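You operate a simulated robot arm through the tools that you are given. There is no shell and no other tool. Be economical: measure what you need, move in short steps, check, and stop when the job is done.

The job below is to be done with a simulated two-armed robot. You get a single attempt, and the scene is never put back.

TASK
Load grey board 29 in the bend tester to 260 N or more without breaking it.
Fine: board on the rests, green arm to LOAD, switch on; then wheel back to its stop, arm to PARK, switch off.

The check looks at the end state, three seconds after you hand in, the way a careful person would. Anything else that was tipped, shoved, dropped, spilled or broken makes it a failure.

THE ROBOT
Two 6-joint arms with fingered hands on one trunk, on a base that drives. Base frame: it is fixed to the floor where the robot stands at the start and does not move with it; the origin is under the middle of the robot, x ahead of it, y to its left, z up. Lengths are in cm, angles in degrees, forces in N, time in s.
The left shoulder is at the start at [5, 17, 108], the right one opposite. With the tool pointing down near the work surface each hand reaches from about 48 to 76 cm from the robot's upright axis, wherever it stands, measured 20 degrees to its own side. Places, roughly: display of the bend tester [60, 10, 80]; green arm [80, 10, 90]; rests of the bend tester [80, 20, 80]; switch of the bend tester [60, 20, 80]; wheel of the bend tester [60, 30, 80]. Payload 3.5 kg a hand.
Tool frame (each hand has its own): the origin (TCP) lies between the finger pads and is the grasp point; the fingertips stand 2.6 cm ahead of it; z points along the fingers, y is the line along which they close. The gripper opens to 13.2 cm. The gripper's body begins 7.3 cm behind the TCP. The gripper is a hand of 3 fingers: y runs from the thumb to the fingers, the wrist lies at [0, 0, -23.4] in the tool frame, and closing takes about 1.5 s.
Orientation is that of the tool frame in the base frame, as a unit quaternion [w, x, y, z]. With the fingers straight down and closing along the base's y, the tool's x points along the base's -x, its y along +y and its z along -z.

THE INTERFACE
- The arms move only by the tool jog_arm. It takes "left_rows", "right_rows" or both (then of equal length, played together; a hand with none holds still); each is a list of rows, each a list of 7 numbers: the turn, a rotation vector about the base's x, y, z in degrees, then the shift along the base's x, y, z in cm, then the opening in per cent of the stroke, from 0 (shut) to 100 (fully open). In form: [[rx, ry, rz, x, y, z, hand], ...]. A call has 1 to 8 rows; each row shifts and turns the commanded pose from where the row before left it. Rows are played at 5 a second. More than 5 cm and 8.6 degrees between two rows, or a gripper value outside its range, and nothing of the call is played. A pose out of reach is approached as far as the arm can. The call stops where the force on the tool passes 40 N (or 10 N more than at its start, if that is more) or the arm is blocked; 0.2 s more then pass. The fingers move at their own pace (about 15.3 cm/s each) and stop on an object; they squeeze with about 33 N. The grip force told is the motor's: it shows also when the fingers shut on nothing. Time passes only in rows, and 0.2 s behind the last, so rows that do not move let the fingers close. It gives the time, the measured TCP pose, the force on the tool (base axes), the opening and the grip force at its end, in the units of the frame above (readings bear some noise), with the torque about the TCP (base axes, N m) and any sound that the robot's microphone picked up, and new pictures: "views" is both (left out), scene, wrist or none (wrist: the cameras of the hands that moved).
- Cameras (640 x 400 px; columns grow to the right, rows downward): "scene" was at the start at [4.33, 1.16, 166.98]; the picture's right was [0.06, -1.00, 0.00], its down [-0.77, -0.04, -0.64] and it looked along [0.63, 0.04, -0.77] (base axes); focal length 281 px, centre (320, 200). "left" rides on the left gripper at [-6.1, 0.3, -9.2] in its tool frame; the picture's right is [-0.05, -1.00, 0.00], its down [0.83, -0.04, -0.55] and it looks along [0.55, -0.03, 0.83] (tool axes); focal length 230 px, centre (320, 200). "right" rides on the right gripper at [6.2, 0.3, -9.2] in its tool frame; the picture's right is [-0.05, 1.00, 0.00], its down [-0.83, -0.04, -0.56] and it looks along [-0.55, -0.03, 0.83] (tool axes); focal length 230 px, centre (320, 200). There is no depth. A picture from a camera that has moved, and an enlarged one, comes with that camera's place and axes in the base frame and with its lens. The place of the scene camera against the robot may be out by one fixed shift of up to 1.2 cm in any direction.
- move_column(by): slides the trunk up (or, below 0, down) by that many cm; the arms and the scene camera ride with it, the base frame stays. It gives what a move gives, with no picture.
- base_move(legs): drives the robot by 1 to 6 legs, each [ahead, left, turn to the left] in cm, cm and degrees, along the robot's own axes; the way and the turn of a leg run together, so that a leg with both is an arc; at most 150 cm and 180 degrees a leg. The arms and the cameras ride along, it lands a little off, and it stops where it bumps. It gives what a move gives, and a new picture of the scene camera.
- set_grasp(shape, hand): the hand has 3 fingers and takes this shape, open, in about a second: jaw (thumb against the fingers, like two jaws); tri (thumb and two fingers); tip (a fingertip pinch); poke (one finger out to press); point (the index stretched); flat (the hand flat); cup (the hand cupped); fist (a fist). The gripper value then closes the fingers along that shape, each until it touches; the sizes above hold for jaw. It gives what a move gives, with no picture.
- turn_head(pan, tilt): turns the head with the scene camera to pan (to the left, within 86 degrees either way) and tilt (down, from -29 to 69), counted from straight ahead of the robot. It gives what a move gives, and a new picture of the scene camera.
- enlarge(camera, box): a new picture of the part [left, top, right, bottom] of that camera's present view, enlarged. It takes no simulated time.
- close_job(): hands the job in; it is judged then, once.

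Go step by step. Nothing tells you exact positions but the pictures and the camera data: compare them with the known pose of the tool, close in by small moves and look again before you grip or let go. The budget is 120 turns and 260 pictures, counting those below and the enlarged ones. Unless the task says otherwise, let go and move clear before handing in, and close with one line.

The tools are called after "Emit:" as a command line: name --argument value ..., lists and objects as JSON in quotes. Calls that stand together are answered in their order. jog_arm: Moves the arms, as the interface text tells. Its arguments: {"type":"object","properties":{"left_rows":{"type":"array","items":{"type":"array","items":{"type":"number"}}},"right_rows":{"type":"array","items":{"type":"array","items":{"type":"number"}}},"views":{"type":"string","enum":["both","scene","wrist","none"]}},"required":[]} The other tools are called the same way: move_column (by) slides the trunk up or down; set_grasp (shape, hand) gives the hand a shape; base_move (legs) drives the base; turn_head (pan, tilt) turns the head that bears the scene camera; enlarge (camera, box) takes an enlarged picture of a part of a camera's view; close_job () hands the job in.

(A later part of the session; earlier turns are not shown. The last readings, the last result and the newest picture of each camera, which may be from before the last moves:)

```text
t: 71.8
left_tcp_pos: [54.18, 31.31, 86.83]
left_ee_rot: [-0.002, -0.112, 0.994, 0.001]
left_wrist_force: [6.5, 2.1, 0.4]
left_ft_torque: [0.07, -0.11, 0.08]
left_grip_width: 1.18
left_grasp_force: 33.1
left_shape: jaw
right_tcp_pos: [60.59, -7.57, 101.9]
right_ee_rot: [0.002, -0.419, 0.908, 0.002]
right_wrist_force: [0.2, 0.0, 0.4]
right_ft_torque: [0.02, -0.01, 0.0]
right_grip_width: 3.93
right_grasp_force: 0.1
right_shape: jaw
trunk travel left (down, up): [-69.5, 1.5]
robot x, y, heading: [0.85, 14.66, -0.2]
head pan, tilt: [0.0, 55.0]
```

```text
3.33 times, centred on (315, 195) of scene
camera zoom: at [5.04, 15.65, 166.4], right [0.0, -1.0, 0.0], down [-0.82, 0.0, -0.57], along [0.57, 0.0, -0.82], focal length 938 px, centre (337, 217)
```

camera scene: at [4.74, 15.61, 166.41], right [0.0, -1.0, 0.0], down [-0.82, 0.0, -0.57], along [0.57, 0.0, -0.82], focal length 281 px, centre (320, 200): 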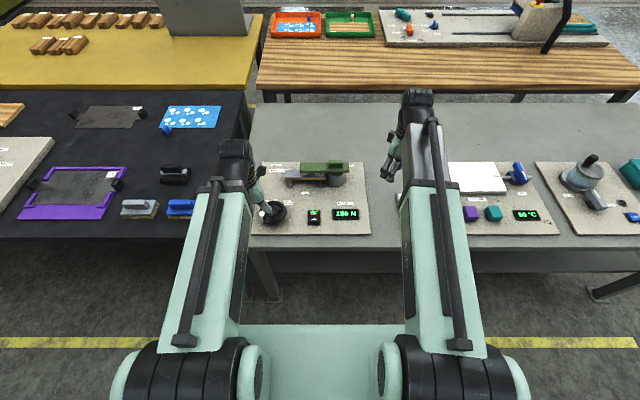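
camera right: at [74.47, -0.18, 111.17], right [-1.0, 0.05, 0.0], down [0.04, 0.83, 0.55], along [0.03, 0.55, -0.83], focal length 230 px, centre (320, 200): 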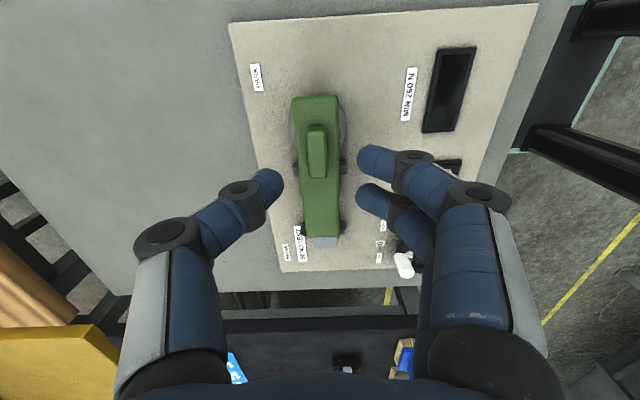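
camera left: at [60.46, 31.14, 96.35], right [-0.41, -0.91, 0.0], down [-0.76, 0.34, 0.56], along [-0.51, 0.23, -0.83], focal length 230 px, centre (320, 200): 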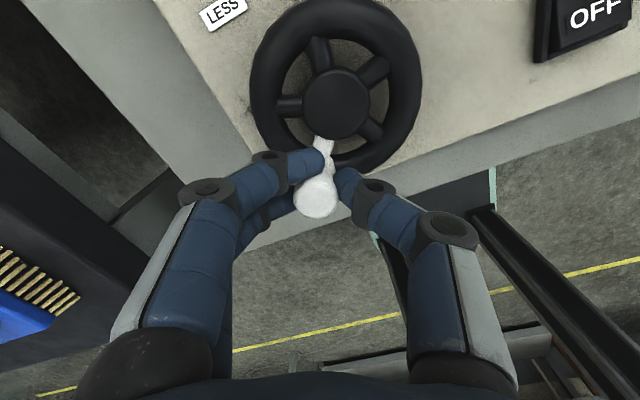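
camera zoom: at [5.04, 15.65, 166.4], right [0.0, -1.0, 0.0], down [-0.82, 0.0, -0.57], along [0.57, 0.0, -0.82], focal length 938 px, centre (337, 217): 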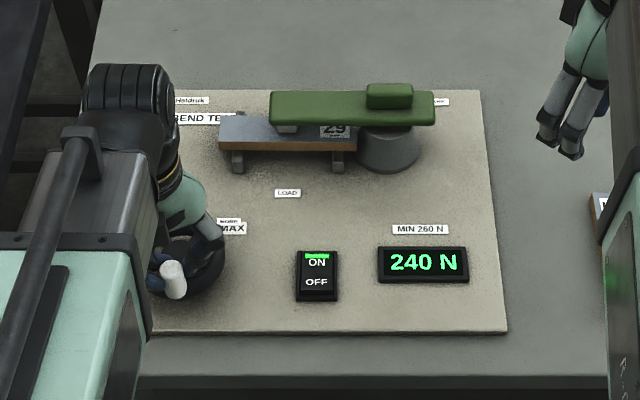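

Emit:
jog_arm --left_rows '[[0, 0, 7, 0.06, -0.46, 0, 0], [0, 0, 5, 0.08, -0.35, 0, 0], [0, 0, 0, 0, 0, 0, 0]]' --views "none"

Emit:
enlarge --camera "scene" --box '[235, 135, 395, 255]'

```text
t: 72.6
left_tcp_pos: [54.23, 30.65, 87.0]
left_ee_rot: [-0.001, -0.216, 0.976, 0.003]
left_wrist_force: [2.3, 4.6, -0.1]
left_ft_torque: [0.14, 0.03, 0.13]
left_grip_width: 1.13
left_grasp_force: 33.0
left_shape: jaw
right_tcp_pos: [60.49, -7.51, 101.87]
right_ee_rot: [0.001, -0.418, 0.908, 0.002]
right_wrist_force: [-0.2, 0.3, 0.6]
right_ft_torque: [0.02, -0.02, 0.01]
right_grip_width: 3.95
right_grasp_force: 0.0
right_shape: jaw
trunk travel left (down, up): [-69.5, 1.5]
robot x, y, heading: [1.3, 14.78, 0.0]
head pan, tilt: [0.0, 55.0]
```

```text
3.33 times, centred on (315, 195) of scene
camera zoom: at [5.01, 15.67, 166.4], right [0.0, -1.0, 0.0], down [-0.82, 0.0, -0.57], along [0.57, 0.0, -0.82], focal length 938 px, centre (337, 217)
```

zoom: 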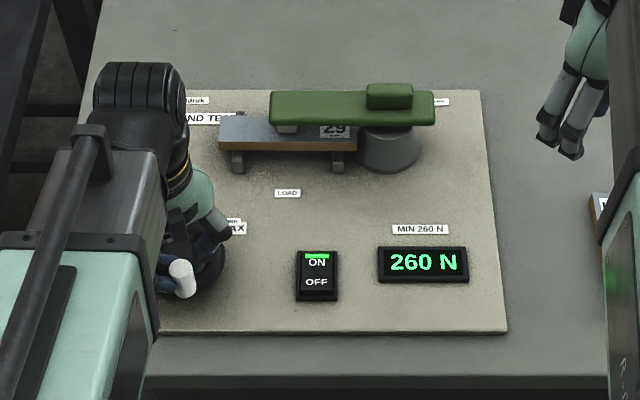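

The display shows 260 N in 10 N steps; a few degrees more to be surely above.

Emit:
jog_arm --left_rows '[[0, 0, 3, 0.06, -0.2, 0, 0], [0, 0, 2, 0.05, -0.13, 0, 0], [0, 0, 0, 0, 0, 0, 0]]' --views "none"

Emit:
enlarge --camera "scene" --box '[235, 135, 395, 255]'

```text
t: 73.4
left_tcp_pos: [54.43, 30.27, 87.15]
left_ee_rot: [-0.001, -0.258, 0.966, 0.002]
left_wrist_force: [0.4, 5.6, -3.4]
left_ft_torque: [0.14, 0.04, 0.17]
left_grip_width: 1.15
left_grasp_force: 33.3
left_shape: jaw
right_tcp_pos: [60.39, -7.53, 102.04]
right_ee_rot: [0.002, -0.419, 0.908, 0.002]
right_wrist_force: [1.1, 0.1, -0.7]
right_ft_torque: [0.01, 0.03, -0.01]
right_grip_width: 3.92
right_grasp_force: 0.0
right_shape: jaw
trunk travel left (down, up): [-69.5, 1.5]
robot x, y, heading: [0.89, 14.92, 0.1]
head pan, tilt: [0.0, 55.0]
```

```text
3.33 times, centred on (315, 195) of scene
camera zoom: at [5.02, 15.68, 166.4], right [0.0, -1.0, 0.0], down [-0.82, 0.0, -0.57], along [0.57, 0.0, -0.82], focal length 938 px, centre (337, 217)
```

zoom: 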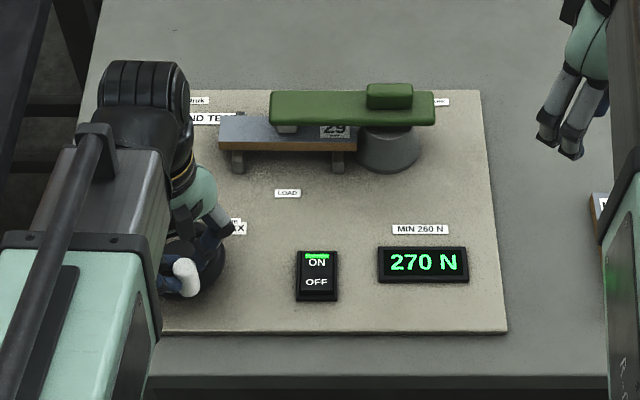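

270 N reached and the board is whole. Now wind back clockwise along the same circle, first part.

Emit:
jog_arm --left_rows '[[0, 0, -8, -0.18, 0.48, 0, 0], [0, 0, -8, -0.05, 0.52, 0, 0], [0, 0, -8, 0.02, 0.51, 0, 0], [0, 0, -8, 0.09, 0.51, 0, 0], [0, 0, -8, 0.17, 0.49, 0, 0], [0, 0, -8, 0.23, 0.46, 0, 0], [0, 0, -8, 0.29, 0.42, 0, 0], [0, 0, 0, 0, 0, 0, 0]]' --views "none"

Emit:
enlarge --camera "scene" --box '[235, 135, 395, 255]'

```text
t: 75.2
left_tcp_pos: [54.83, 33.55, 87.04]
left_ee_rot: [-0.001, 0.226, 0.974, 0.001]
left_wrist_force: [-11.0, 2.6, -3.2]
left_ft_torque: [0.13, 0.27, -0.18]
left_grip_width: 0.96
left_grasp_force: 33.2
left_shape: jaw
right_tcp_pos: [60.34, -7.59, 102.05]
right_ee_rot: [0.002, -0.419, 0.908, 0.001]
right_wrist_force: [0.5, -0.4, 0.6]
right_ft_torque: [-0.04, 0.03, -0.01]
right_grip_width: 3.96
right_grasp_force: 0.0
right_shape: jaw
trunk travel left (down, up): [-69.5, 1.5]
robot x, y, heading: [1.46, 15.06, -0.0]
head pan, tilt: [0.0, 55.0]
```

```text
3.33 times, centred on (315, 195) of scene
camera zoom: at [4.88, 15.65, 166.4], right [0.0, -1.0, 0.0], down [-0.82, 0.0, -0.57], along [0.57, 0.0, -0.82], focal length 938 px, centre (337, 217)
```

zoom: 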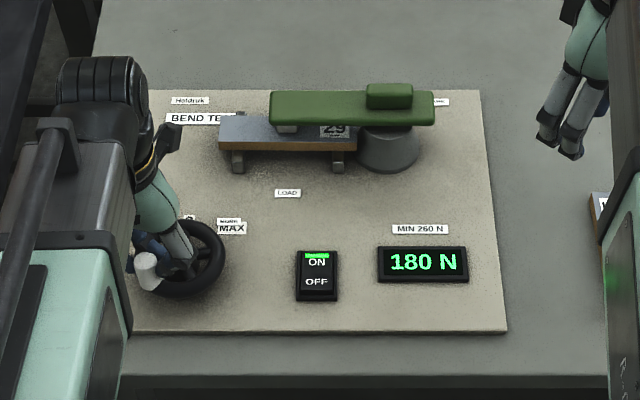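

Emit:
jog_arm --left_rows '[[0, 0, -8, 0.28, 0.5, 0, 0], [0, 0, -8, 0.42, 0.4, 0, 0], [0, 0, -8, 0.47, 0.3, 0, 0], [0, 0, -8, 0.5, 0.22, 0, 0], [0, 0, -8, 0.54, 0.16, 0, 0], [0, 0, -8, 0.55, 0.07, 0, 0], [0, 0, 0, 0, 0, 0, 0]]' --views "wrist"

Emit:
enlarge --camera "scene" --box '[235, 135, 395, 255]'

```text
t: 76.8
left_tcp_pos: [57.72, 35.16, 87.02]
left_ee_rot: [-0.001, 0.604, 0.797, 0.0]
left_wrist_force: [-10.0, -20.9, -8.5]
left_ft_torque: [-0.12, 0.23, -0.27]
left_grip_width: 0.97
left_grasp_force: 33.2
left_shape: jaw
right_tcp_pos: [60.51, -7.71, 101.99]
right_ee_rot: [0.003, -0.419, 0.908, 0.003]
right_wrist_force: [0.6, 1.4, -0.8]
right_ft_torque: [0.01, 0.02, -0.02]
right_grip_width: 3.93
right_grasp_force: 0.1
right_shape: jaw
trunk travel left (down, up): [-69.5, 1.5]
robot x, y, heading: [1.56, 15.14, 0.2]
head pan, tilt: [0.0, 55.0]
camera left: at [59.66, 29.14, 96.36], right [-0.95, -0.32, 0.0], down [-0.27, 0.79, 0.56], along [-0.18, 0.53, -0.83], focal length 230 px, centre (320, 200)
```

left: 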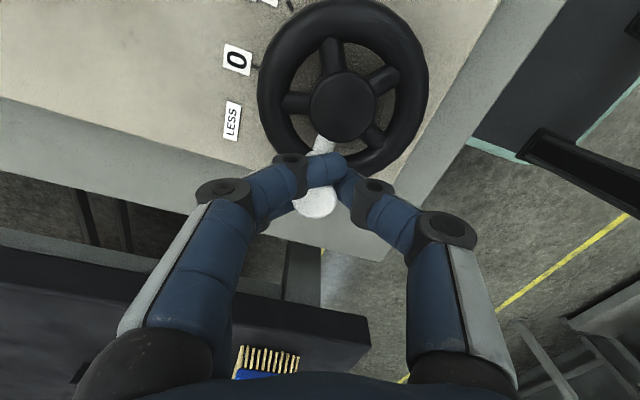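

```text
3.33 times, centred on (315, 195) of scene
camera zoom: at [4.94, 15.4, 166.4], right [0.0, -1.0, 0.0], down [-0.82, 0.0, -0.57], along [0.57, 0.0, -0.82], focal length 938 px, centre (337, 217)
```

zoom: 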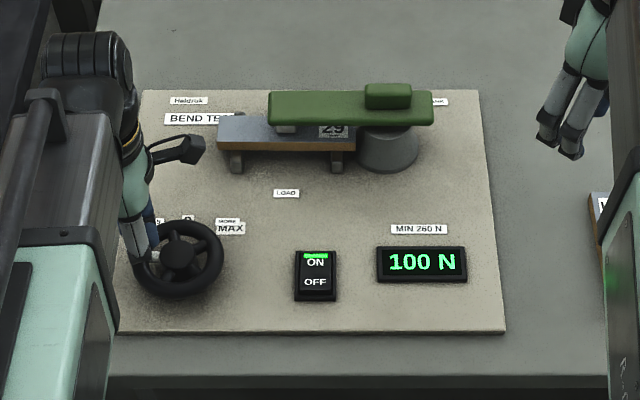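

Down to 100 N with the wrist near its range. I release, lift, and turn the wrist to about +50° to take the rest.

Emit:
jog_arm --left_rows '[[0, 0, 0, 0, -0.4, 0, 40], [0, 0, 0, 0, 0, 0, 40], [0, 0, 0, 0, 0, 0, 40], [0, 0, 0, 0, 0, 3, 40], [0, 0, 0, 0, 0, 4.5, 40], [0, 0, 8.2, 0, 0, 3, 40], [0, 0, 8.2, 0, 0, 0, 40], [0, 0, 8.2, 0, 0, 0, 40]]' --views "none"

Emit:
jog_arm --left_rows '[[0, 0, 8.2, 0, 0, 0, 40], [0, 0, 8.2, 0, 0, 0, 40], [0, 0, 8.2, 0, 0, 0, 40], [0, 0, 8.2, 0, 0, 0, 40], [0, 0, 8.2, 0, 0, 0, 40], [0, 0, 8.2, 0, 0, 0, 40], [0, 0, 8.2, 0, 0, 0, 40], [0, 0, 8.2, 0, 0, 0, 40]]' --views "none"

Emit:
jog_arm --left_rows '[[0, 0, 8.2, 0, 0, 0, 40], [0, 0, 8.2, 0, 0, -1, 40], [0, 0, 8.2, 0, 0, -1, 40], [0, 0, 8.2, 0, 0, -1, 40], [0, 0, 0, 0, 0, 0, 40]]' --views "wrist"

Emit:
enlarge --camera "scene" --box '[235, 135, 395, 255]'

```text
t: 78.6
left_tcp_pos: [57.9, 34.8, 97.54]
left_ee_rot: [0.0, 0.419, 0.908, 0.002]
left_wrist_force: [0.1, 0.5, 0.5]
left_ft_torque: [-0.02, -0.01, -0.01]
left_grip_width: 5.24
left_grasp_force: 0.1
left_shape: jaw
right_tcp_pos: [60.51, -7.59, 102.16]
right_ee_rot: [0.002, -0.418, 0.908, 0.002]
right_wrist_force: [0.2, -0.4, 0.3]
right_ft_torque: [0.01, 0.02, -0.01]
right_grip_width: 3.92
right_grasp_force: 0.0
right_shape: jaw
trunk travel left (down, up): [-69.5, 1.5]
robot x, y, heading: [1.33, 15.02, 0.1]
head pan, tilt: [0.0, 55.0]
```

```text
t: 80.4
left_tcp_pos: [57.77, 34.95, 97.53]
left_ee_rot: [-0.001, -0.141, 0.99, 0.001]
left_wrist_force: [-1.2, -0.1, -0.5]
left_ft_torque: [0.0, 0.0, 0.0]
left_grip_width: 5.25
left_grasp_force: 0.0
left_shape: jaw
right_tcp_pos: [60.43, -7.64, 102.06]
right_ee_rot: [0.002, -0.419, 0.908, 0.002]
right_wrist_force: [-0.1, 0.3, 0.2]
right_ft_torque: [0.0, -0.01, -0.01]
right_grip_width: 3.92
right_grasp_force: 0.0
right_shape: jaw
trunk travel left (down, up): [-69.5, 1.5]
robot x, y, heading: [1.15, 14.91, 0.3]
head pan, tilt: [0.0, 55.0]
```

```text
t: 81.6
left_tcp_pos: [57.78, 34.79, 94.65]
left_ee_rot: [-0.001, -0.413, 0.911, 0.001]
left_wrist_force: [-0.9, -0.5, -0.2]
left_ft_torque: [-0.01, -0.01, 0.0]
left_grip_width: 5.22
left_grasp_force: 0.1
left_shape: jaw
right_tcp_pos: [60.45, -7.62, 102.05]
right_ee_rot: [0.002, -0.419, 0.908, 0.002]
right_wrist_force: [0.1, -0.3, 0.2]
right_ft_torque: [0.02, 0.02, -0.01]
right_grip_width: 3.93
right_grasp_force: 0.1
right_shape: jaw
trunk travel left (down, up): [-69.5, 1.5]
robot x, y, heading: [1.08, 14.83, -0.1]
head pan, tilt: [0.0, 55.0]
camera left: at [61.55, 39.63, 103.85], right [0.79, -0.62, 0.0], down [-0.51, -0.66, 0.56], along [-0.34, -0.44, -0.83], focal length 230 px, centre (320, 200)
```

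left: 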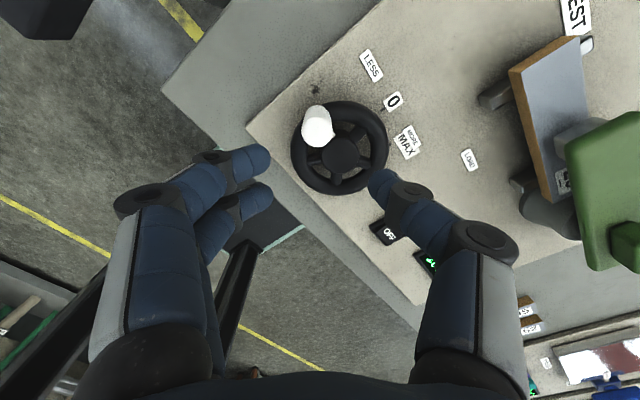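

```text
3.33 times, centred on (315, 195) of scene
camera zoom: at [4.98, 15.62, 166.4], right [0.0, -1.0, 0.0], down [-0.82, 0.0, -0.57], along [0.57, 0.0, -0.82], focal length 938 px, centre (337, 217)
```

zoom: 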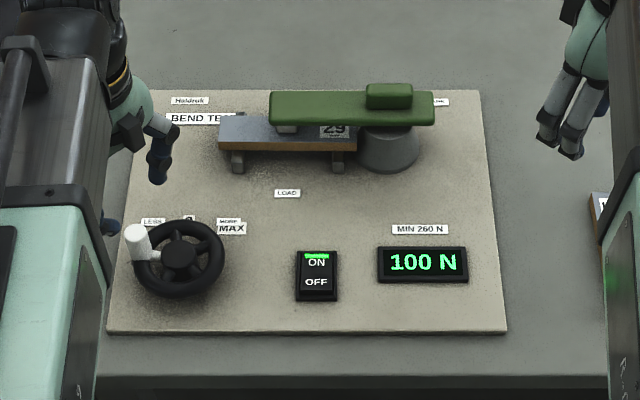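

Emit:
jog_arm --left_rows '[[0, 0, 0, 0.4, 0.5, -2.5, 40], [0, 0, 0, 0, 0, -2.1, 40], [0, 0, 0, 0, 0, 0, 40]]' --views "wrist"

```text
t: 82.4
left_tcp_pos: [58.04, 35.37, 89.95]
left_ee_rot: [-0.002, -0.413, 0.911, 0.0]
left_wrist_force: [1.0, -0.6, -0.7]
left_ft_torque: [0.0, -0.02, -0.02]
left_grip_width: 5.25
left_grasp_force: 0.0
left_shape: jaw
right_tcp_pos: [60.43, -7.67, 102.04]
right_ee_rot: [0.002, -0.419, 0.908, 0.002]
right_wrist_force: [0.6, -0.4, 0.7]
right_ft_torque: [0.01, 0.01, 0.01]
right_grip_width: 3.92
right_grasp_force: 0.1
right_shape: jaw
trunk travel left (down, up): [-69.5, 1.5]
robot x, y, heading: [0.79, 14.94, 0.1]
head pan, tilt: [0.0, 55.0]
camera left: at [61.89, 40.2, 99.2], right [0.79, -0.62, 0.0], down [-0.51, -0.65, 0.56], along [-0.35, -0.44, -0.83], focal length 230 px, centre (320, 200)
```

left: 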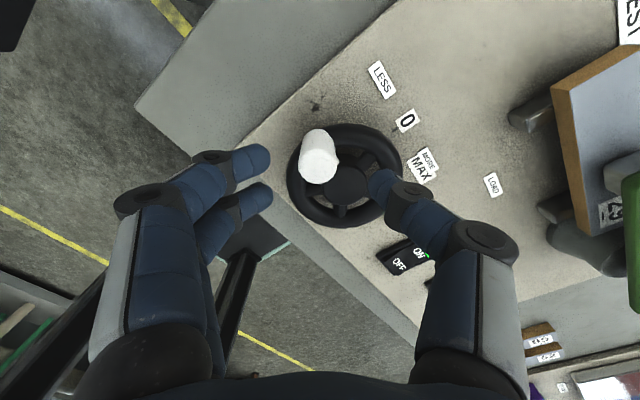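

Emit:
jog_arm --left_rows '[[0, 0, 0, 0.3, 0.3, -1.5, 40], [0, 0, 0, 0, 0, -1.4, 40], [0, 0, 0, 0, 0, 0, 0], [0, 0, 0, 0, 0, 0, 0], [0, 0, 0, 0, 0, 0, 0], [0, 0, 0, 0, 0, 0, 0], [0, 0, 0, 0, 0, 0, 0]]' --views "wrist"

Emit:
enlarge --camera "scene" --box '[235, 135, 395, 255]'

```text
t: 84.0
left_tcp_pos: [58.39, 35.62, 87.03]
left_ee_rot: [-0.001, -0.413, 0.911, 0.002]
left_wrist_force: [1.0, -0.4, -5.2]
left_ft_torque: [-0.03, -0.06, 0.05]
left_grip_width: 1.18
left_grasp_force: 33.1
left_shape: jaw
right_tcp_pos: [60.58, -7.51, 101.9]
right_ee_rot: [0.002, -0.419, 0.908, 0.002]
right_wrist_force: [-1.2, -0.4, -0.2]
right_ft_torque: [0.03, 0.04, -0.01]
right_grip_width: 3.94
right_grasp_force: 0.1
right_shape: jaw
trunk travel left (down, up): [-69.5, 1.5]
robot x, y, heading: [1.25, 15.01, 0.2]
head pan, tilt: [0.0, 55.0]
camera left: at [62.25, 40.52, 96.32], right [0.79, -0.62, 0.0], down [-0.51, -0.65, 0.56], along [-0.35, -0.44, -0.83], focal length 230 px, centre (320, 200)
```

left: 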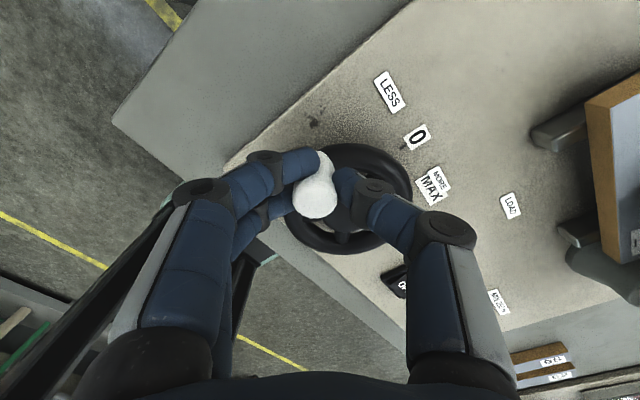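

```text
3.33 times, centred on (315, 195) of scene
camera zoom: at [5.04, 15.63, 166.4], right [0.0, -1.0, 0.0], down [-0.82, 0.0, -0.57], along [0.57, 0.0, -0.82], focal length 938 px, centre (337, 217)
```

zoom: 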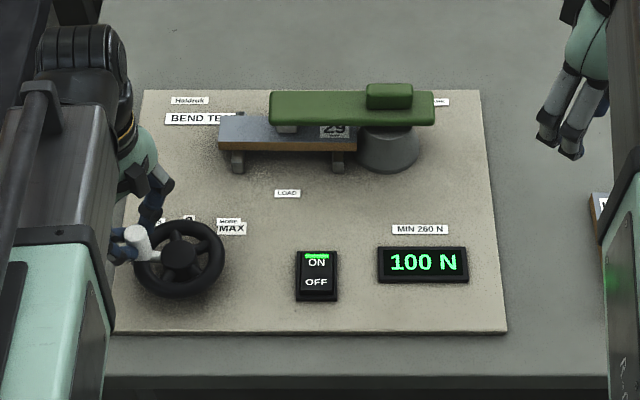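

Well gripped. Winding back from 83° to about 27°.

Emit:
jog_arm --left_rows '[[0, 0, -8, 0.56, -0.17, 0, 0], [0, 0, -8, 0.56, -0.19, 0, 0], [0, 0, -8, 0.53, -0.27, 0, 0], [0, 0, -8, 0.48, -0.34, 0, 0], [0, 0, -8, 0.44, -0.4, 0, 0], [0, 0, -8, 0.37, -0.46, 0, 0], [0, 0, -8, 0.31, -0.51, 0, 0], [0, 0, 0, 0, 0, 0, 0]]' --views "none"

Emit:
enlarge --camera "scene" --box '[235, 135, 395, 255]'

```text
t: 85.8
left_tcp_pos: [61.58, 33.15, 87.05]
left_ee_rot: [-0.002, 0.064, 0.998, 0.001]
left_wrist_force: [-9.8, -5.4, -11.0]
left_ft_torque: [-0.1, 0.21, 0.11]
left_grip_width: 1.06
left_grasp_force: 33.0
left_shape: jaw
right_tcp_pos: [60.41, -7.63, 101.99]
right_ee_rot: [0.002, -0.419, 0.908, 0.001]
right_wrist_force: [0.5, -0.2, 0.4]
right_ft_torque: [0.0, -0.01, -0.02]
right_grip_width: 3.93
right_grasp_force: 0.0
right_shape: jaw
trunk travel left (down, up): [-69.5, 1.5]
robot x, y, heading: [1.04, 14.83, 0.1]
head pan, tilt: [0.0, 55.0]
```

```text
3.33 times, centred on (315, 195) of scene
camera zoom: at [4.96, 15.58, 166.4], right [0.0, -1.0, 0.0], down [-0.82, 0.0, -0.57], along [0.57, 0.0, -0.82], focal length 938 px, centre (337, 217)
```

zoom: 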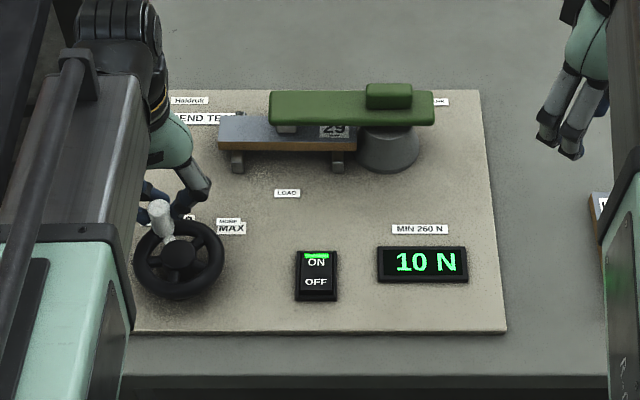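

Down to 10 N. The last part to the stop, pushing gently against it.

Emit:
jog_arm --left_rows '[[0, 0, -8, 0.15, -0.53, 0, 0], [0, 0, -8, 0.12, -0.56, 0, 0], [0, 0, -8, 0.05, -0.58, 0, 0], [0, 0, -3, 0, -0.3, 0, 0], [0, 0, 0, 0, -0.2, 0, 0], [0, 0, 0, 0, 0, 0, 0]]' --views "wrist"

Emit:
enlarge --camera "scene" --box '[235, 135, 395, 255]'

```text
t: 87.2
left_tcp_pos: [62.04, 31.13, 87.04]
left_ee_rot: [0.0, 0.294, 0.956, 0.001]
left_wrist_force: [-15.3, 0.5, -10.9]
left_ft_torque: [0.01, 0.32, 0.06]
left_grip_width: 0.99
left_grasp_force: 32.9
left_shape: jaw
right_tcp_pos: [60.45, -7.49, 102.12]
right_ee_rot: [0.002, -0.419, 0.908, 0.002]
right_wrist_force: [-0.8, 0.3, -0.1]
right_ft_torque: [-0.03, 0.0, 0.04]
right_grip_width: 3.94
right_grasp_force: 0.1
right_shape: jaw
trunk travel left (down, up): [-69.5, 1.5]
robot x, y, heading: [0.95, 15.08, 0.0]
head pan, tilt: [0.0, 55.0]
camera left: at [67.21, 27.89, 96.37], right [-0.52, -0.86, 0.0], down [-0.71, 0.43, 0.56], along [-0.48, 0.29, -0.83], focal length 230 px, centre (320, 200)
```

left: 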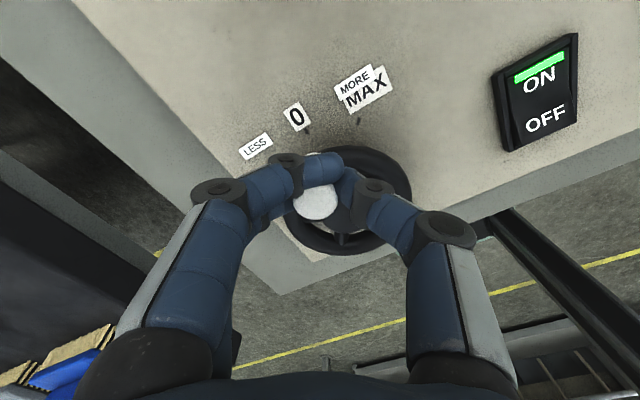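

```text
3.33 times, centred on (315, 195) of scene
camera zoom: at [4.9, 15.66, 166.4], right [0.0, -1.0, 0.0], down [-0.82, 0.0, -0.57], along [0.57, 0.0, -0.82], focal length 938 px, centre (337, 217)
```

zoom: 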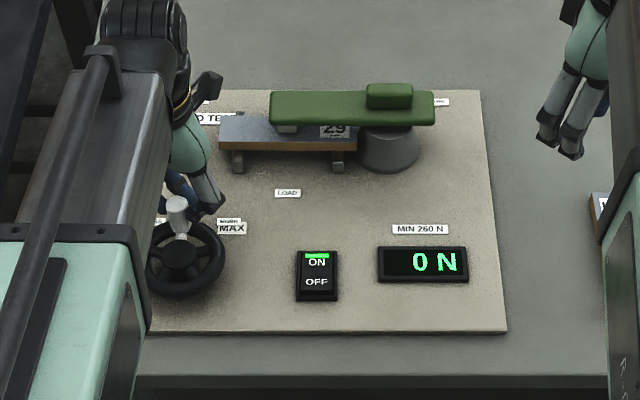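

Display 0 N, but I don't feel the stop yet; pushing on in small steps.

Emit:
jog_arm --left_rows '[[0, 0, 0, -0.2, -0.3, 0, 0], [0, 0, 0, 0, -0.3, 0, 0], [0, 0, 0, 0, -0.2, 0, 0], [0, 0, 0, 0, 0, 0, 0]]' --views "none"

Emit:
enlarge --camera "scene" --box '[235, 135, 395, 255]'

```text
t: 88.2
left_tcp_pos: [61.91, 30.62, 87.1]
left_ee_rot: [-0.001, 0.293, 0.956, 0.002]
left_wrist_force: [-12.3, 16.0, -4.9]
left_ft_torque: [0.4, 0.21, 0.2]
left_grip_width: 0.9
left_grasp_force: 33.0
left_shape: jaw
right_tcp_pos: [60.44, -7.43, 102.09]
right_ee_rot: [0.002, -0.419, 0.908, 0.002]
right_wrist_force: [-0.3, -0.4, -0.5]
right_ft_torque: [0.01, 0.0, 0.02]
right_grip_width: 3.94
right_grasp_force: 0.2
right_shape: jaw
trunk travel left (down, up): [-69.5, 1.5]
robot x, y, heading: [0.94, 14.51, 0.1]
head pan, tilt: [0.0, 55.0]
```

```text
3.33 times, centred on (315, 195) of scene
camera zoom: at [4.89, 15.82, 166.41], right [0.0, -1.0, 0.0], down [-0.82, 0.0, -0.57], along [0.57, 0.0, -0.82], focal length 938 px, centre (337, 217)
```

zoom: 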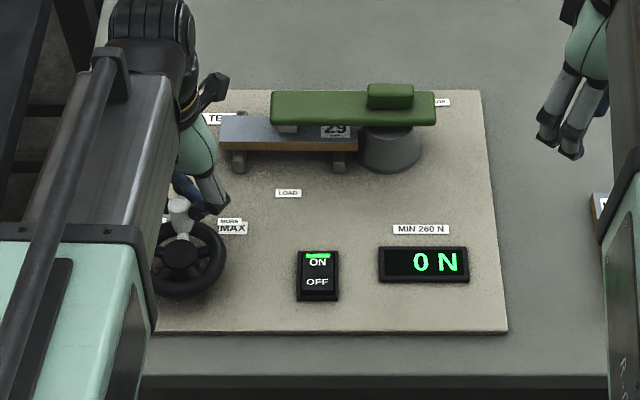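

At the stop (16 N reaction). I open in place, lift and check the wheel.

Emit:
jog_arm --left_rows '[[0, 0, 0, 0, -0.15, 0, 0], [0, 0, 0, 0, 0, 0, 40], [0, 0, 0, 0, 0, 0, 45], [0, 0, 0, 0, 0, 0, 45], [0, 0, 0, 0, 0, 3, 45], [0, 0, 0, 0, 0, 4.5, 45], [0, 0, 0, 0, 0, 4.5, 45], [0, 0, 0, 0, 0, 0, 45]]' --views "wrist"

Emit:
enlarge --camera "left" --box '[200, 0, 520, 200]'

Emit:
enlarge --camera "scene" --box '[235, 135, 395, 255]'

```text
t: 90.0
left_tcp_pos: [61.81, 30.33, 99.1]
left_ee_rot: [0.0, 0.293, 0.956, 0.001]
left_wrist_force: [1.1, -0.4, 0.6]
left_ft_torque: [0.01, -0.01, 0.02]
left_grip_width: 5.9
left_grasp_force: 0.1
left_shape: jaw
right_tcp_pos: [60.51, -7.59, 101.96]
right_ee_rot: [0.003, -0.418, 0.908, 0.001]
right_wrist_force: [0.6, 0.9, -0.3]
right_ft_torque: [0.0, 0.0, -0.01]
right_grip_width: 3.94
right_grasp_force: 0.1
right_shape: jaw
trunk travel left (down, up): [-69.5, 1.5]
robot x, y, heading: [0.8, 15.07, 0.1]
head pan, tilt: [0.0, 55.0]
camera left: at [67.09, 27.03, 108.36], right [-0.52, -0.86, 0.0], down [-0.71, 0.43, 0.56], along [-0.47, 0.29, -0.83], focal length 230 px, centre (320, 200)
```

left: 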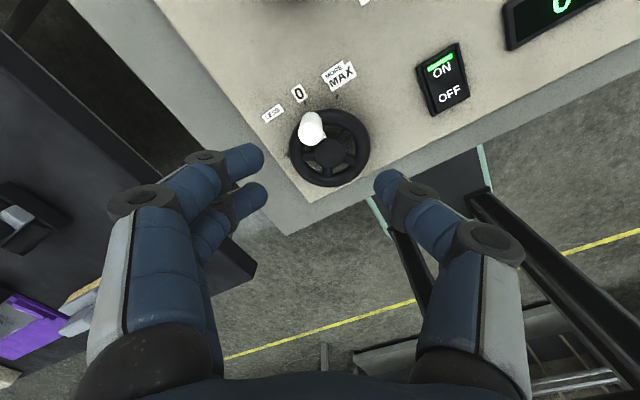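

```text
2.00 times, centred on (360, 100) of left
camera zoom: at [67.09, 27.03, 108.36], right [-0.52, -0.86, 0.0], down [-0.71, 0.43, 0.56], along [-0.47, 0.29, -0.83], focal length 460 px, centre (240, 400)
```

zoom: 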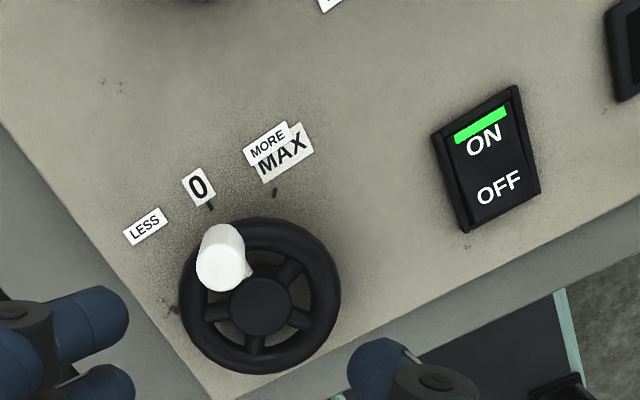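

```text
3.33 times, centred on (315, 195) of scene
camera zoom: at [5.0, 15.62, 166.4], right [0.0, -1.0, 0.0], down [-0.82, 0.0, -0.57], along [0.57, 0.0, -0.82], focal length 938 px, centre (337, 217)
```

zoom: 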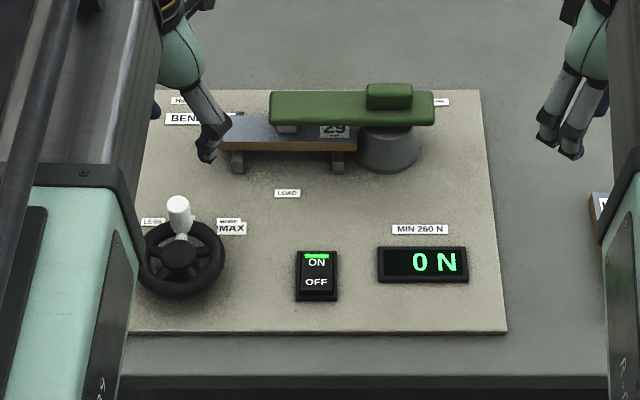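

The handle is back at 0 against its stop. Next: left hand aside, base forward again, then the right hand swings the green arm to PARK.

Emit:
jog_arm --left_rows '[[0, 0, 8.5, -1, 3, 2, 45], [0, 0, 8.5, -1, 4, 2, 45], [0, 0, 8.5, -1, 4, 2, 45], [0, 0, 8.5, -1, 4, 2, 45], [0, 0, 0, 0, 0, 0, 0], [0, 0, 0, 0, 0, 0, 0]]' --right_rows '[[0, 0, 0, 0, 0, 0, 30], [0, 0, 0, 0, 0, 0, 30], [0, 0, 0, 0, 0, 0, 30], [0, 0, 0, 0, 0, 0, 30], [0, 0, 0, 0, 0, 0, 30], [0, 0, 0, 0, 0, 0, 30]]' --views "none"

Emit:
base_move --legs '[[8, 0, 0]]'

```text
t: 91.4
left_tcp_pos: [57.82, 45.09, 107.22]
left_ee_rot: [-0.002, 0.001, 1.0, 0.001]
left_wrist_force: [0.3, -0.8, 0.3]
left_ft_torque: [-0.02, -0.01, 0.0]
left_grip_width: 0.0
left_grasp_force: 32.6
left_shape: jaw
right_tcp_pos: [60.43, -7.53, 102.09]
right_ee_rot: [0.001, -0.418, 0.908, 0.002]
right_wrist_force: [0.7, -0.4, -0.6]
right_ft_torque: [0.03, 0.0, 0.03]
right_grip_width: 3.92
right_grasp_force: 0.1
right_shape: jaw
trunk travel left (down, up): [-69.5, 1.5]
robot x, y, heading: [0.98, 15.06, -0.0]
head pan, tilt: [0.0, 55.0]
```

```text
t: 92.5
left_tcp_pos: [65.82, 45.17, 106.86]
left_ee_rot: [-0.001, 0.001, 1.0, 0.002]
left_wrist_force: [0.2, -0.8, 0.3]
left_ft_torque: [-0.02, -0.01, 0.0]
left_grip_width: 0.01
left_grasp_force: 33.6
left_shape: jaw
right_tcp_pos: [68.57, -7.53, 101.96]
right_ee_rot: [0.001, -0.419, 0.908, 0.003]
right_wrist_force: [0.5, -0.3, -0.4]
right_ft_torque: [-0.01, 0.07, 0.02]
right_grip_width: 3.95
right_grasp_force: 0.0
right_shape: jaw
trunk travel left (down, up): [-69.5, 1.5]
robot x, y, heading: [8.8, 14.87, 0.2]
head pan, tilt: [0.0, 55.0]
camera scene: at [13.19, 15.62, 166.4], right [0.0, -1.0, 0.0], down [-0.82, 0.0, -0.57], along [0.57, 0.0, -0.82], focal length 281 px, centre (320, 200)
```

scene: 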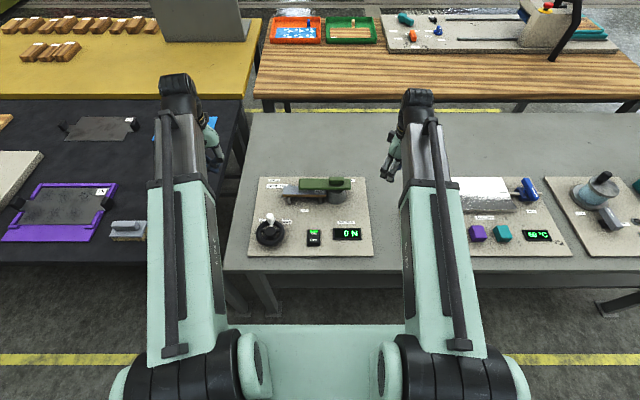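

Emit:
jog_arm --right_rows '[[0, 0, 7, 1.3, 3.3, 0, 30], [0, 0, 7, 1.3, 3.3, -0.5, 30], [0, 0, 7, 1.3, 3.3, -1, 30], [0, 0, 7, 1.3, 3.3, -1, 30], [0, 0, 7, 1.3, 3.3, -1.5, 30], [0, 0, 3, 0, 0, -2, 30], [0, 0, 0, 0, 0, 0, 30]]' --views "wrist"

```text
t: 94.1
left_tcp_pos: [65.71, 45.26, 107.08]
left_ee_rot: [-0.001, 0.002, 1.0, 0.0]
left_wrist_force: [-0.4, -1.1, 0.4]
left_ft_torque: [0.01, -0.02, -0.05]
left_grip_width: 0.0
left_grasp_force: 32.9
left_shape: jaw
right_tcp_pos: [74.96, 9.04, 95.97]
right_ee_rot: [0.002, -0.692, 0.722, 0.003]
right_wrist_force: [-0.2, 0.9, 0.4]
right_ft_torque: [0.0, 0.0, 0.05]
right_grip_width: 3.92
right_grasp_force: 0.1
right_shape: jaw
trunk travel left (down, up): [-69.5, 1.5]
robot x, y, heading: [9.05, 14.94, -0.0]
head pan, tilt: [0.0, 55.0]
camera right: at [74.48, 2.88, 105.21], right [-1.0, 0.09, 0.0], down [0.08, 0.82, 0.56], along [0.05, 0.56, -0.83], focal length 230 px, centre (320, 200)
```

right: 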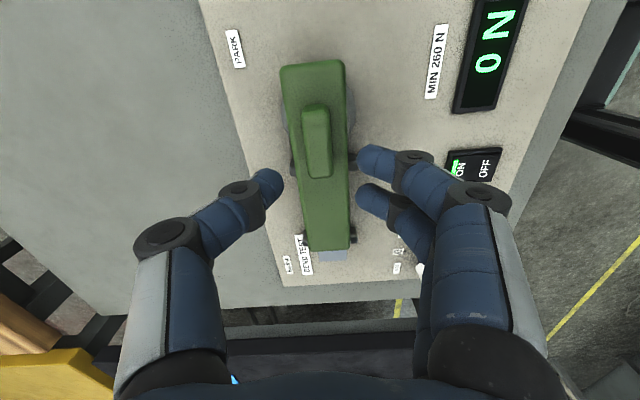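

Aligned over the handle; descend and grip as before.

Emit:
jog_arm --right_rows '[[0, 0, 0, 0.1, 0, -3, 30], [0, 0, 0, 0, 0, -2, 30], [0, 0, 0, 0, 0, -1.3, 30], [0, 0, 0, 0, 0, 0, 0], [0, 0, 0, 0, 0, 0, 0], [0, 0, 0, 0, 0, 0, 0], [0, 0, 0, 0, 0, 0, 0], [0, 0, 0, 0, 0, 0, 0]]' --views "wrist"

```text
t: 95.9
left_tcp_pos: [65.63, 45.02, 107.08]
left_ee_rot: [0.0, 0.002, 1.0, 0.002]
left_wrist_force: [0.3, 0.8, 0.0]
left_ft_torque: [0.01, -0.05, 0.0]
left_grip_width: 0.0
left_grasp_force: 33.1
left_shape: jaw
right_tcp_pos: [75.11, 9.06, 89.6]
right_ee_rot: [0.001, -0.692, 0.722, 0.003]
right_wrist_force: [-0.4, 0.1, -2.1]
right_ft_torque: [0.0, 0.04, 0.02]
right_grip_width: 1.68
right_grasp_force: 33.3
right_shape: jaw
trunk travel left (down, up): [-69.5, 1.5]
robot x, y, heading: [9.23, 14.44, 0.3]
head pan, tilt: [0.0, 55.0]
camera right: at [74.55, 2.76, 98.84], right [-1.0, 0.1, 0.0], down [0.08, 0.82, 0.56], along [0.05, 0.56, -0.83], focal length 230 px, centre (320, 200)
```

right: 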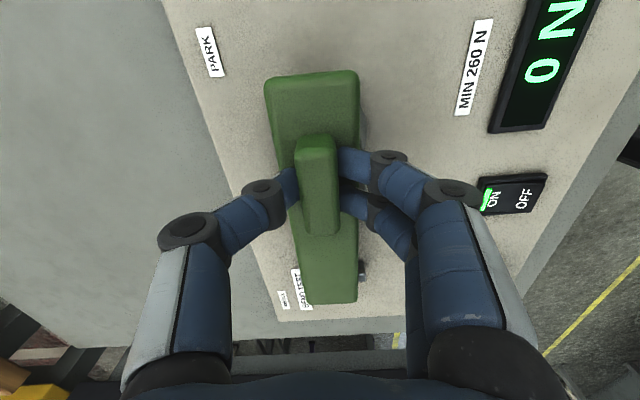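

Properly gripped this time (1.7 cm). Twisting clockwise back toward PARK.

Emit:
jog_arm --right_rows '[[0, 0, -5, 0, 0, 0, 0], [0, 0, -6, 0, 0, 0, 0], [0, 0, -6, 0, 0, 0, 0], [0, 0, -6, 0, 0, 0, 0], [0, 0, -6, 0, 0, 0, 0], [0, 0, -6, 0, 0, 0, 0], [0, 0, -6, 0, 0, 0, 0], [0, 0, 0, 0, 0, 0, 0]]' --views "wrist"

Emit:
enlarge --camera "scene" --box '[245, 145, 385, 255]'

```text
t: 97.7
left_tcp_pos: [65.71, 45.1, 107.08]
left_ee_rot: [-0.001, 0.003, 1.0, 0.001]
left_wrist_force: [-0.5, -0.5, -0.7]
left_ft_torque: [-0.01, -0.01, 0.01]
left_grip_width: 0.03
left_grasp_force: 33.4
left_shape: jaw
right_tcp_pos: [74.99, 9.02, 89.72]
right_ee_rot: [0.002, -0.395, 0.919, 0.002]
right_wrist_force: [-6.4, 3.3, -4.1]
right_ft_torque: [0.1, 0.15, 0.04]
right_grip_width: 1.62
right_grasp_force: 33.2
right_shape: jaw
trunk travel left (down, up): [-69.5, 1.5]
robot x, y, heading: [9.3, 14.98, 0.1]
head pan, tilt: [0.0, 55.0]
camera right: at [70.62, 4.66, 98.86], right [-0.69, 0.73, 0.0], down [0.6, 0.57, 0.56], along [0.4, 0.39, -0.83], focal length 230 px, centre (320, 200)
```

right: 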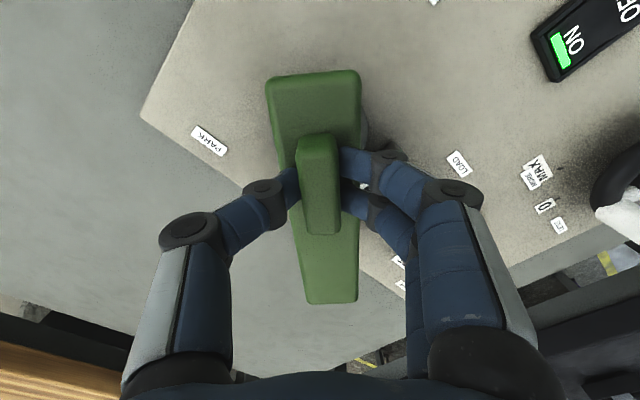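

```text
3.64 times, centred on (315, 200) of scene
camera zoom: at [12.93, 15.65, 166.4], right [0.0, -1.0, 0.0], down [-0.82, 0.0, -0.57], along [0.57, 0.0, -0.82], focal length 1023 px, centre (338, 200)
```

zoom: 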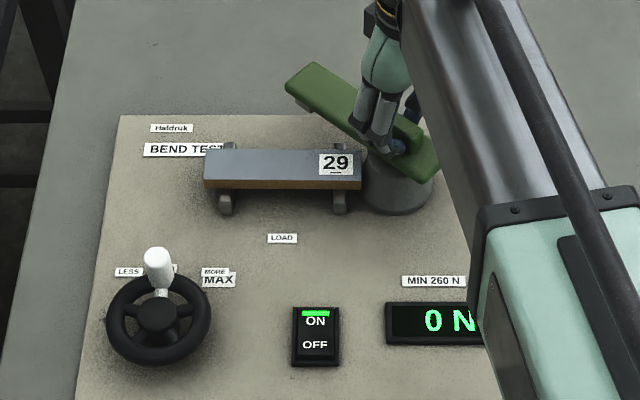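

Emit:
jog_arm --right_rows '[[0, 0, -6, 0, 0, 0, 0], [0, 0, -6, 0, 0, 0, 0], [0, 0, -6, 0, 0, 0, 0], [0, 0, -6, 0, 0, 0, 0], [0, 0, -6, 0, 0, 0, 0], [0, 0, -6, 0, 0, 0, 0], [0, 0, -6, 0, 0, 0, 0], [0, 0, -4.5, 0, 0, 0, 0]]' --views "none"

Emit:
jog_arm --right_rows '[[0, 0, -2, 0, 0, 0, 0], [0, 0, -2, 0, 0, 0, 0], [0, 0, 0, 0, 0, 0, 0]]' --views "wrist"

Emit:
enlarge --camera "scene" --box '[245, 145, 385, 255]'

```text
t: 99.5
left_tcp_pos: [65.75, 45.14, 107.1]
left_ee_rot: [-0.001, 0.002, 1.0, 0.0]
left_wrist_force: [-0.8, 0.0, -0.6]
left_ft_torque: [0.0, 0.05, 0.01]
left_grip_width: 0.0
left_grasp_force: 32.8
left_shape: jaw
right_tcp_pos: [75.03, 9.08, 89.66]
right_ee_rot: [0.003, 0.0, 1.0, 0.0]
right_wrist_force: [-10.6, 6.6, -5.4]
right_ft_torque: [0.15, 0.15, 0.01]
right_grip_width: 1.6
right_grasp_force: 32.9
right_shape: jaw
trunk travel left (down, up): [-69.5, 1.5]
robot x, y, heading: [8.67, 15.18, -0.1]
head pan, tilt: [0.0, 55.0]
```

```text
t: 100.3
left_tcp_pos: [65.78, 45.18, 107.15]
left_ee_rot: [-0.001, 0.001, 1.0, 0.002]
left_wrist_force: [0.3, -0.4, 0.0]
left_ft_torque: [0.0, 0.02, -0.01]
left_grip_width: 0.0
left_grasp_force: 32.6
left_shape: jaw
right_tcp_pos: [75.06, 8.97, 89.79]
right_ee_rot: [0.003, 0.035, 0.999, 0.001]
right_wrist_force: [-12.0, 6.3, -8.2]
right_ft_torque: [0.23, 0.16, 0.25]
right_grip_width: 1.62
right_grasp_force: 33.3
right_shape: jaw
trunk travel left (down, up): [-69.5, 1.5]
robot x, y, heading: [8.96, 14.85, -0.2]
head pan, tilt: [0.0, 55.0]
camera right: at [68.93, 9.73, 98.9], right [0.12, 0.99, 0.0], down [0.82, -0.1, 0.56], along [0.56, -0.07, -0.83], focal length 230 px, centre (320, 200)
```

right: 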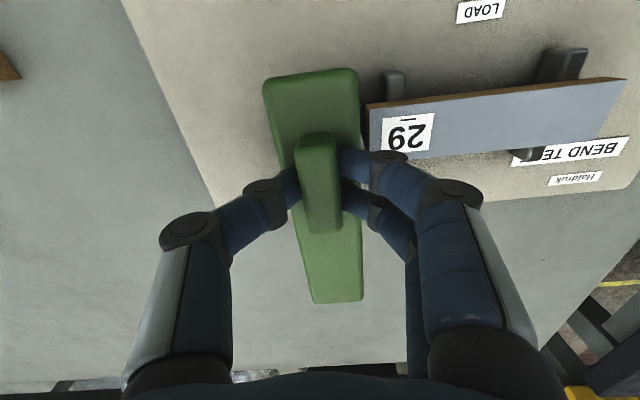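

```text
3.64 times, centred on (315, 200) of scene
camera zoom: at [12.9, 15.69, 166.4], right [0.0, -1.0, 0.0], down [-0.82, 0.0, -0.57], along [0.57, 0.0, -0.82], focal length 1023 px, centre (338, 200)
```

zoom: 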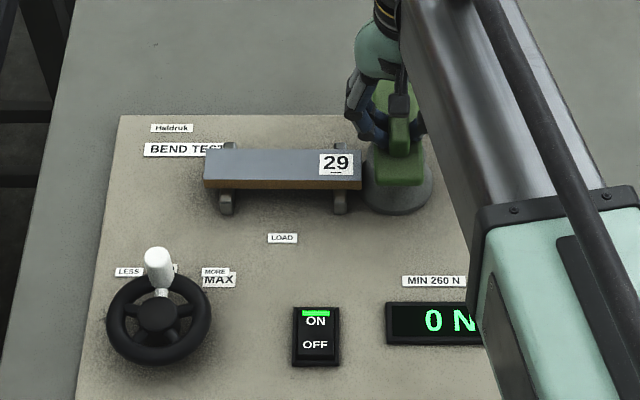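

The arm is at its PARK stop (a reaction torque shows). I open, lift and move the right hand away; the left goes over the OFF half of the switch.

Emit:
jog_arm --right_rows '[[0, 0, 0, 0, 0, 0, 30], [0, 0, 0, 0, 0, 0, 30], [0, 0, 0, 0, 0, 0, 30], [0, 0, 0, 0, 0, 4, 30], [0, 0, 0, 0, 0, 4.5, 30], [0, 0, 0, 0, 0, 4.5, 30], [0, 0, 0, -1, -4, 0, 30], [0, 0, 0, -1, -4, 0, 30]]' --views "none"

Emit:
jog_arm --right_rows '[[0, 0, 0, -1, -4, 0, 30], [0, 0, 0, -1, -4, 0, 30], [0, 0, 0, 0, 0, 0, 30], [0, 0, 0, 0, 0, 0, 30], [0, 0, 0, 0, 0, 0, 30], [0, 0, 0, 0, 0, 0, 30], [0, 0, 0, 0, 0, 0, 30], [0, 0, 0, 0, 0, 0, 30]]' --left_rows '[[0, 0, 0, -1.2, -4, 0, 0], [0, 0, 0, -1.2, -4, 0, 0], [0, 0, 0, -1.2, -4, 0, 0], [0, 0, 0, -1.2, -4, 0, 0], [0, 0, 0, -1.2, -4, 0, 0], [0, 0, 0, -1.2, -4, 0, 0], [0, 0, 0, -1.4, -3.6, 0, 0], [0, 0, 0, 0, 0, -4, 0]]'

Emit:
enlarge --camera "scene" --box '[245, 145, 385, 255]'

```text
t: 102.1
left_tcp_pos: [65.66, 45.14, 107.15]
left_ee_rot: [0.0, 0.001, 1.0, 0.001]
left_wrist_force: [-0.4, 0.4, 0.0]
left_ft_torque: [0.03, 0.0, 0.0]
left_grip_width: 0.03
left_grasp_force: 33.4
left_shape: jaw
right_tcp_pos: [73.03, 1.02, 102.87]
right_ee_rot: [0.003, 0.033, 0.999, 0.0]
right_wrist_force: [-0.9, -0.4, 0.2]
right_ft_torque: [0.01, 0.01, -0.03]
right_grip_width: 3.94
right_grasp_force: 0.0
right_shape: jaw
trunk travel left (down, up): [-69.5, 1.5]
robot x, y, heading: [9.07, 14.96, 0.1]
head pan, tilt: [0.0, 55.0]
```

```text
t: 103.9
left_tcp_pos: [57.07, 17.46, 103.16]
left_ee_rot: [-0.001, 0.002, 1.0, 0.002]
left_wrist_force: [-1.4, -0.2, -0.6]
left_ft_torque: [0.01, 0.03, 0.02]
left_grip_width: 0.01
left_grasp_force: 32.8
left_shape: jaw
right_tcp_pos: [70.98, -7.16, 102.84]
right_ee_rot: [0.003, 0.034, 0.999, 0.001]
right_wrist_force: [0.6, -0.3, 0.6]
right_ft_torque: [-0.03, 0.02, 0.0]
right_grip_width: 3.93
right_grasp_force: 0.0
right_shape: jaw
trunk travel left (down, up): [-69.5, 1.5]
robot x, y, heading: [8.73, 15.12, 0.2]
head pan, tilt: [0.0, 55.0]
camera scene: at [13.0, 15.65, 166.4], right [0.0, -1.0, 0.0], down [-0.82, 0.0, -0.57], along [0.57, 0.0, -0.82], focal length 281 px, centre (320, 200)
camera right: at [64.96, -6.32, 112.0], right [0.12, 0.99, 0.0], down [0.82, -0.1, 0.56], along [0.56, -0.07, -0.83], focal length 230 px, centre (320, 200)
camera left: at [63.25, 17.67, 112.44], right [0.05, -1.0, 0.0], down [-0.83, -0.04, 0.56], along [-0.56, -0.03, -0.83], focal length 230 px, centre (320, 200)
```

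scene: 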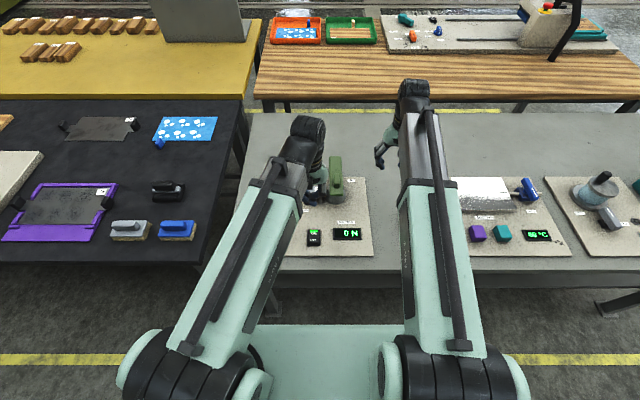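
right: 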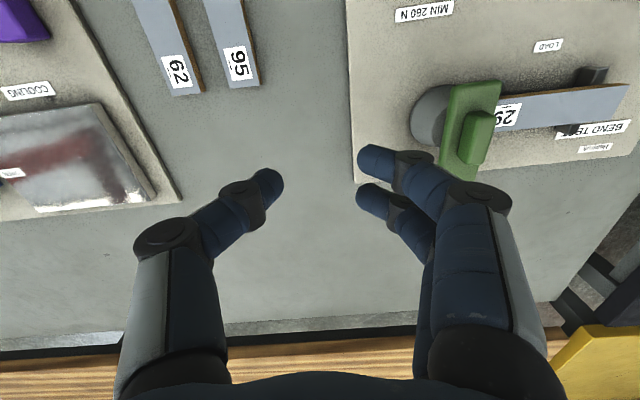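
left: 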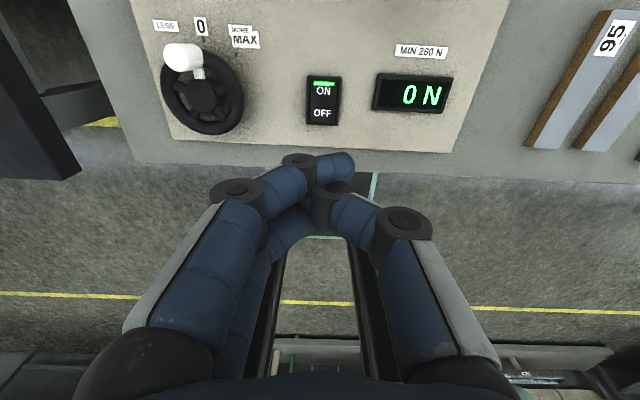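

```text
3.64 times, centred on (315, 200) of scene
camera zoom: at [13.0, 15.65, 166.4], right [0.0, -1.0, 0.0], down [-0.82, 0.0, -0.57], along [0.57, 0.0, -0.82], focal length 1023 px, centre (338, 200)
```

zoom: 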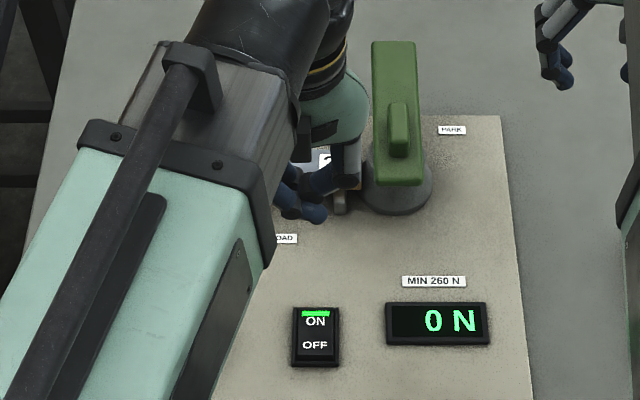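

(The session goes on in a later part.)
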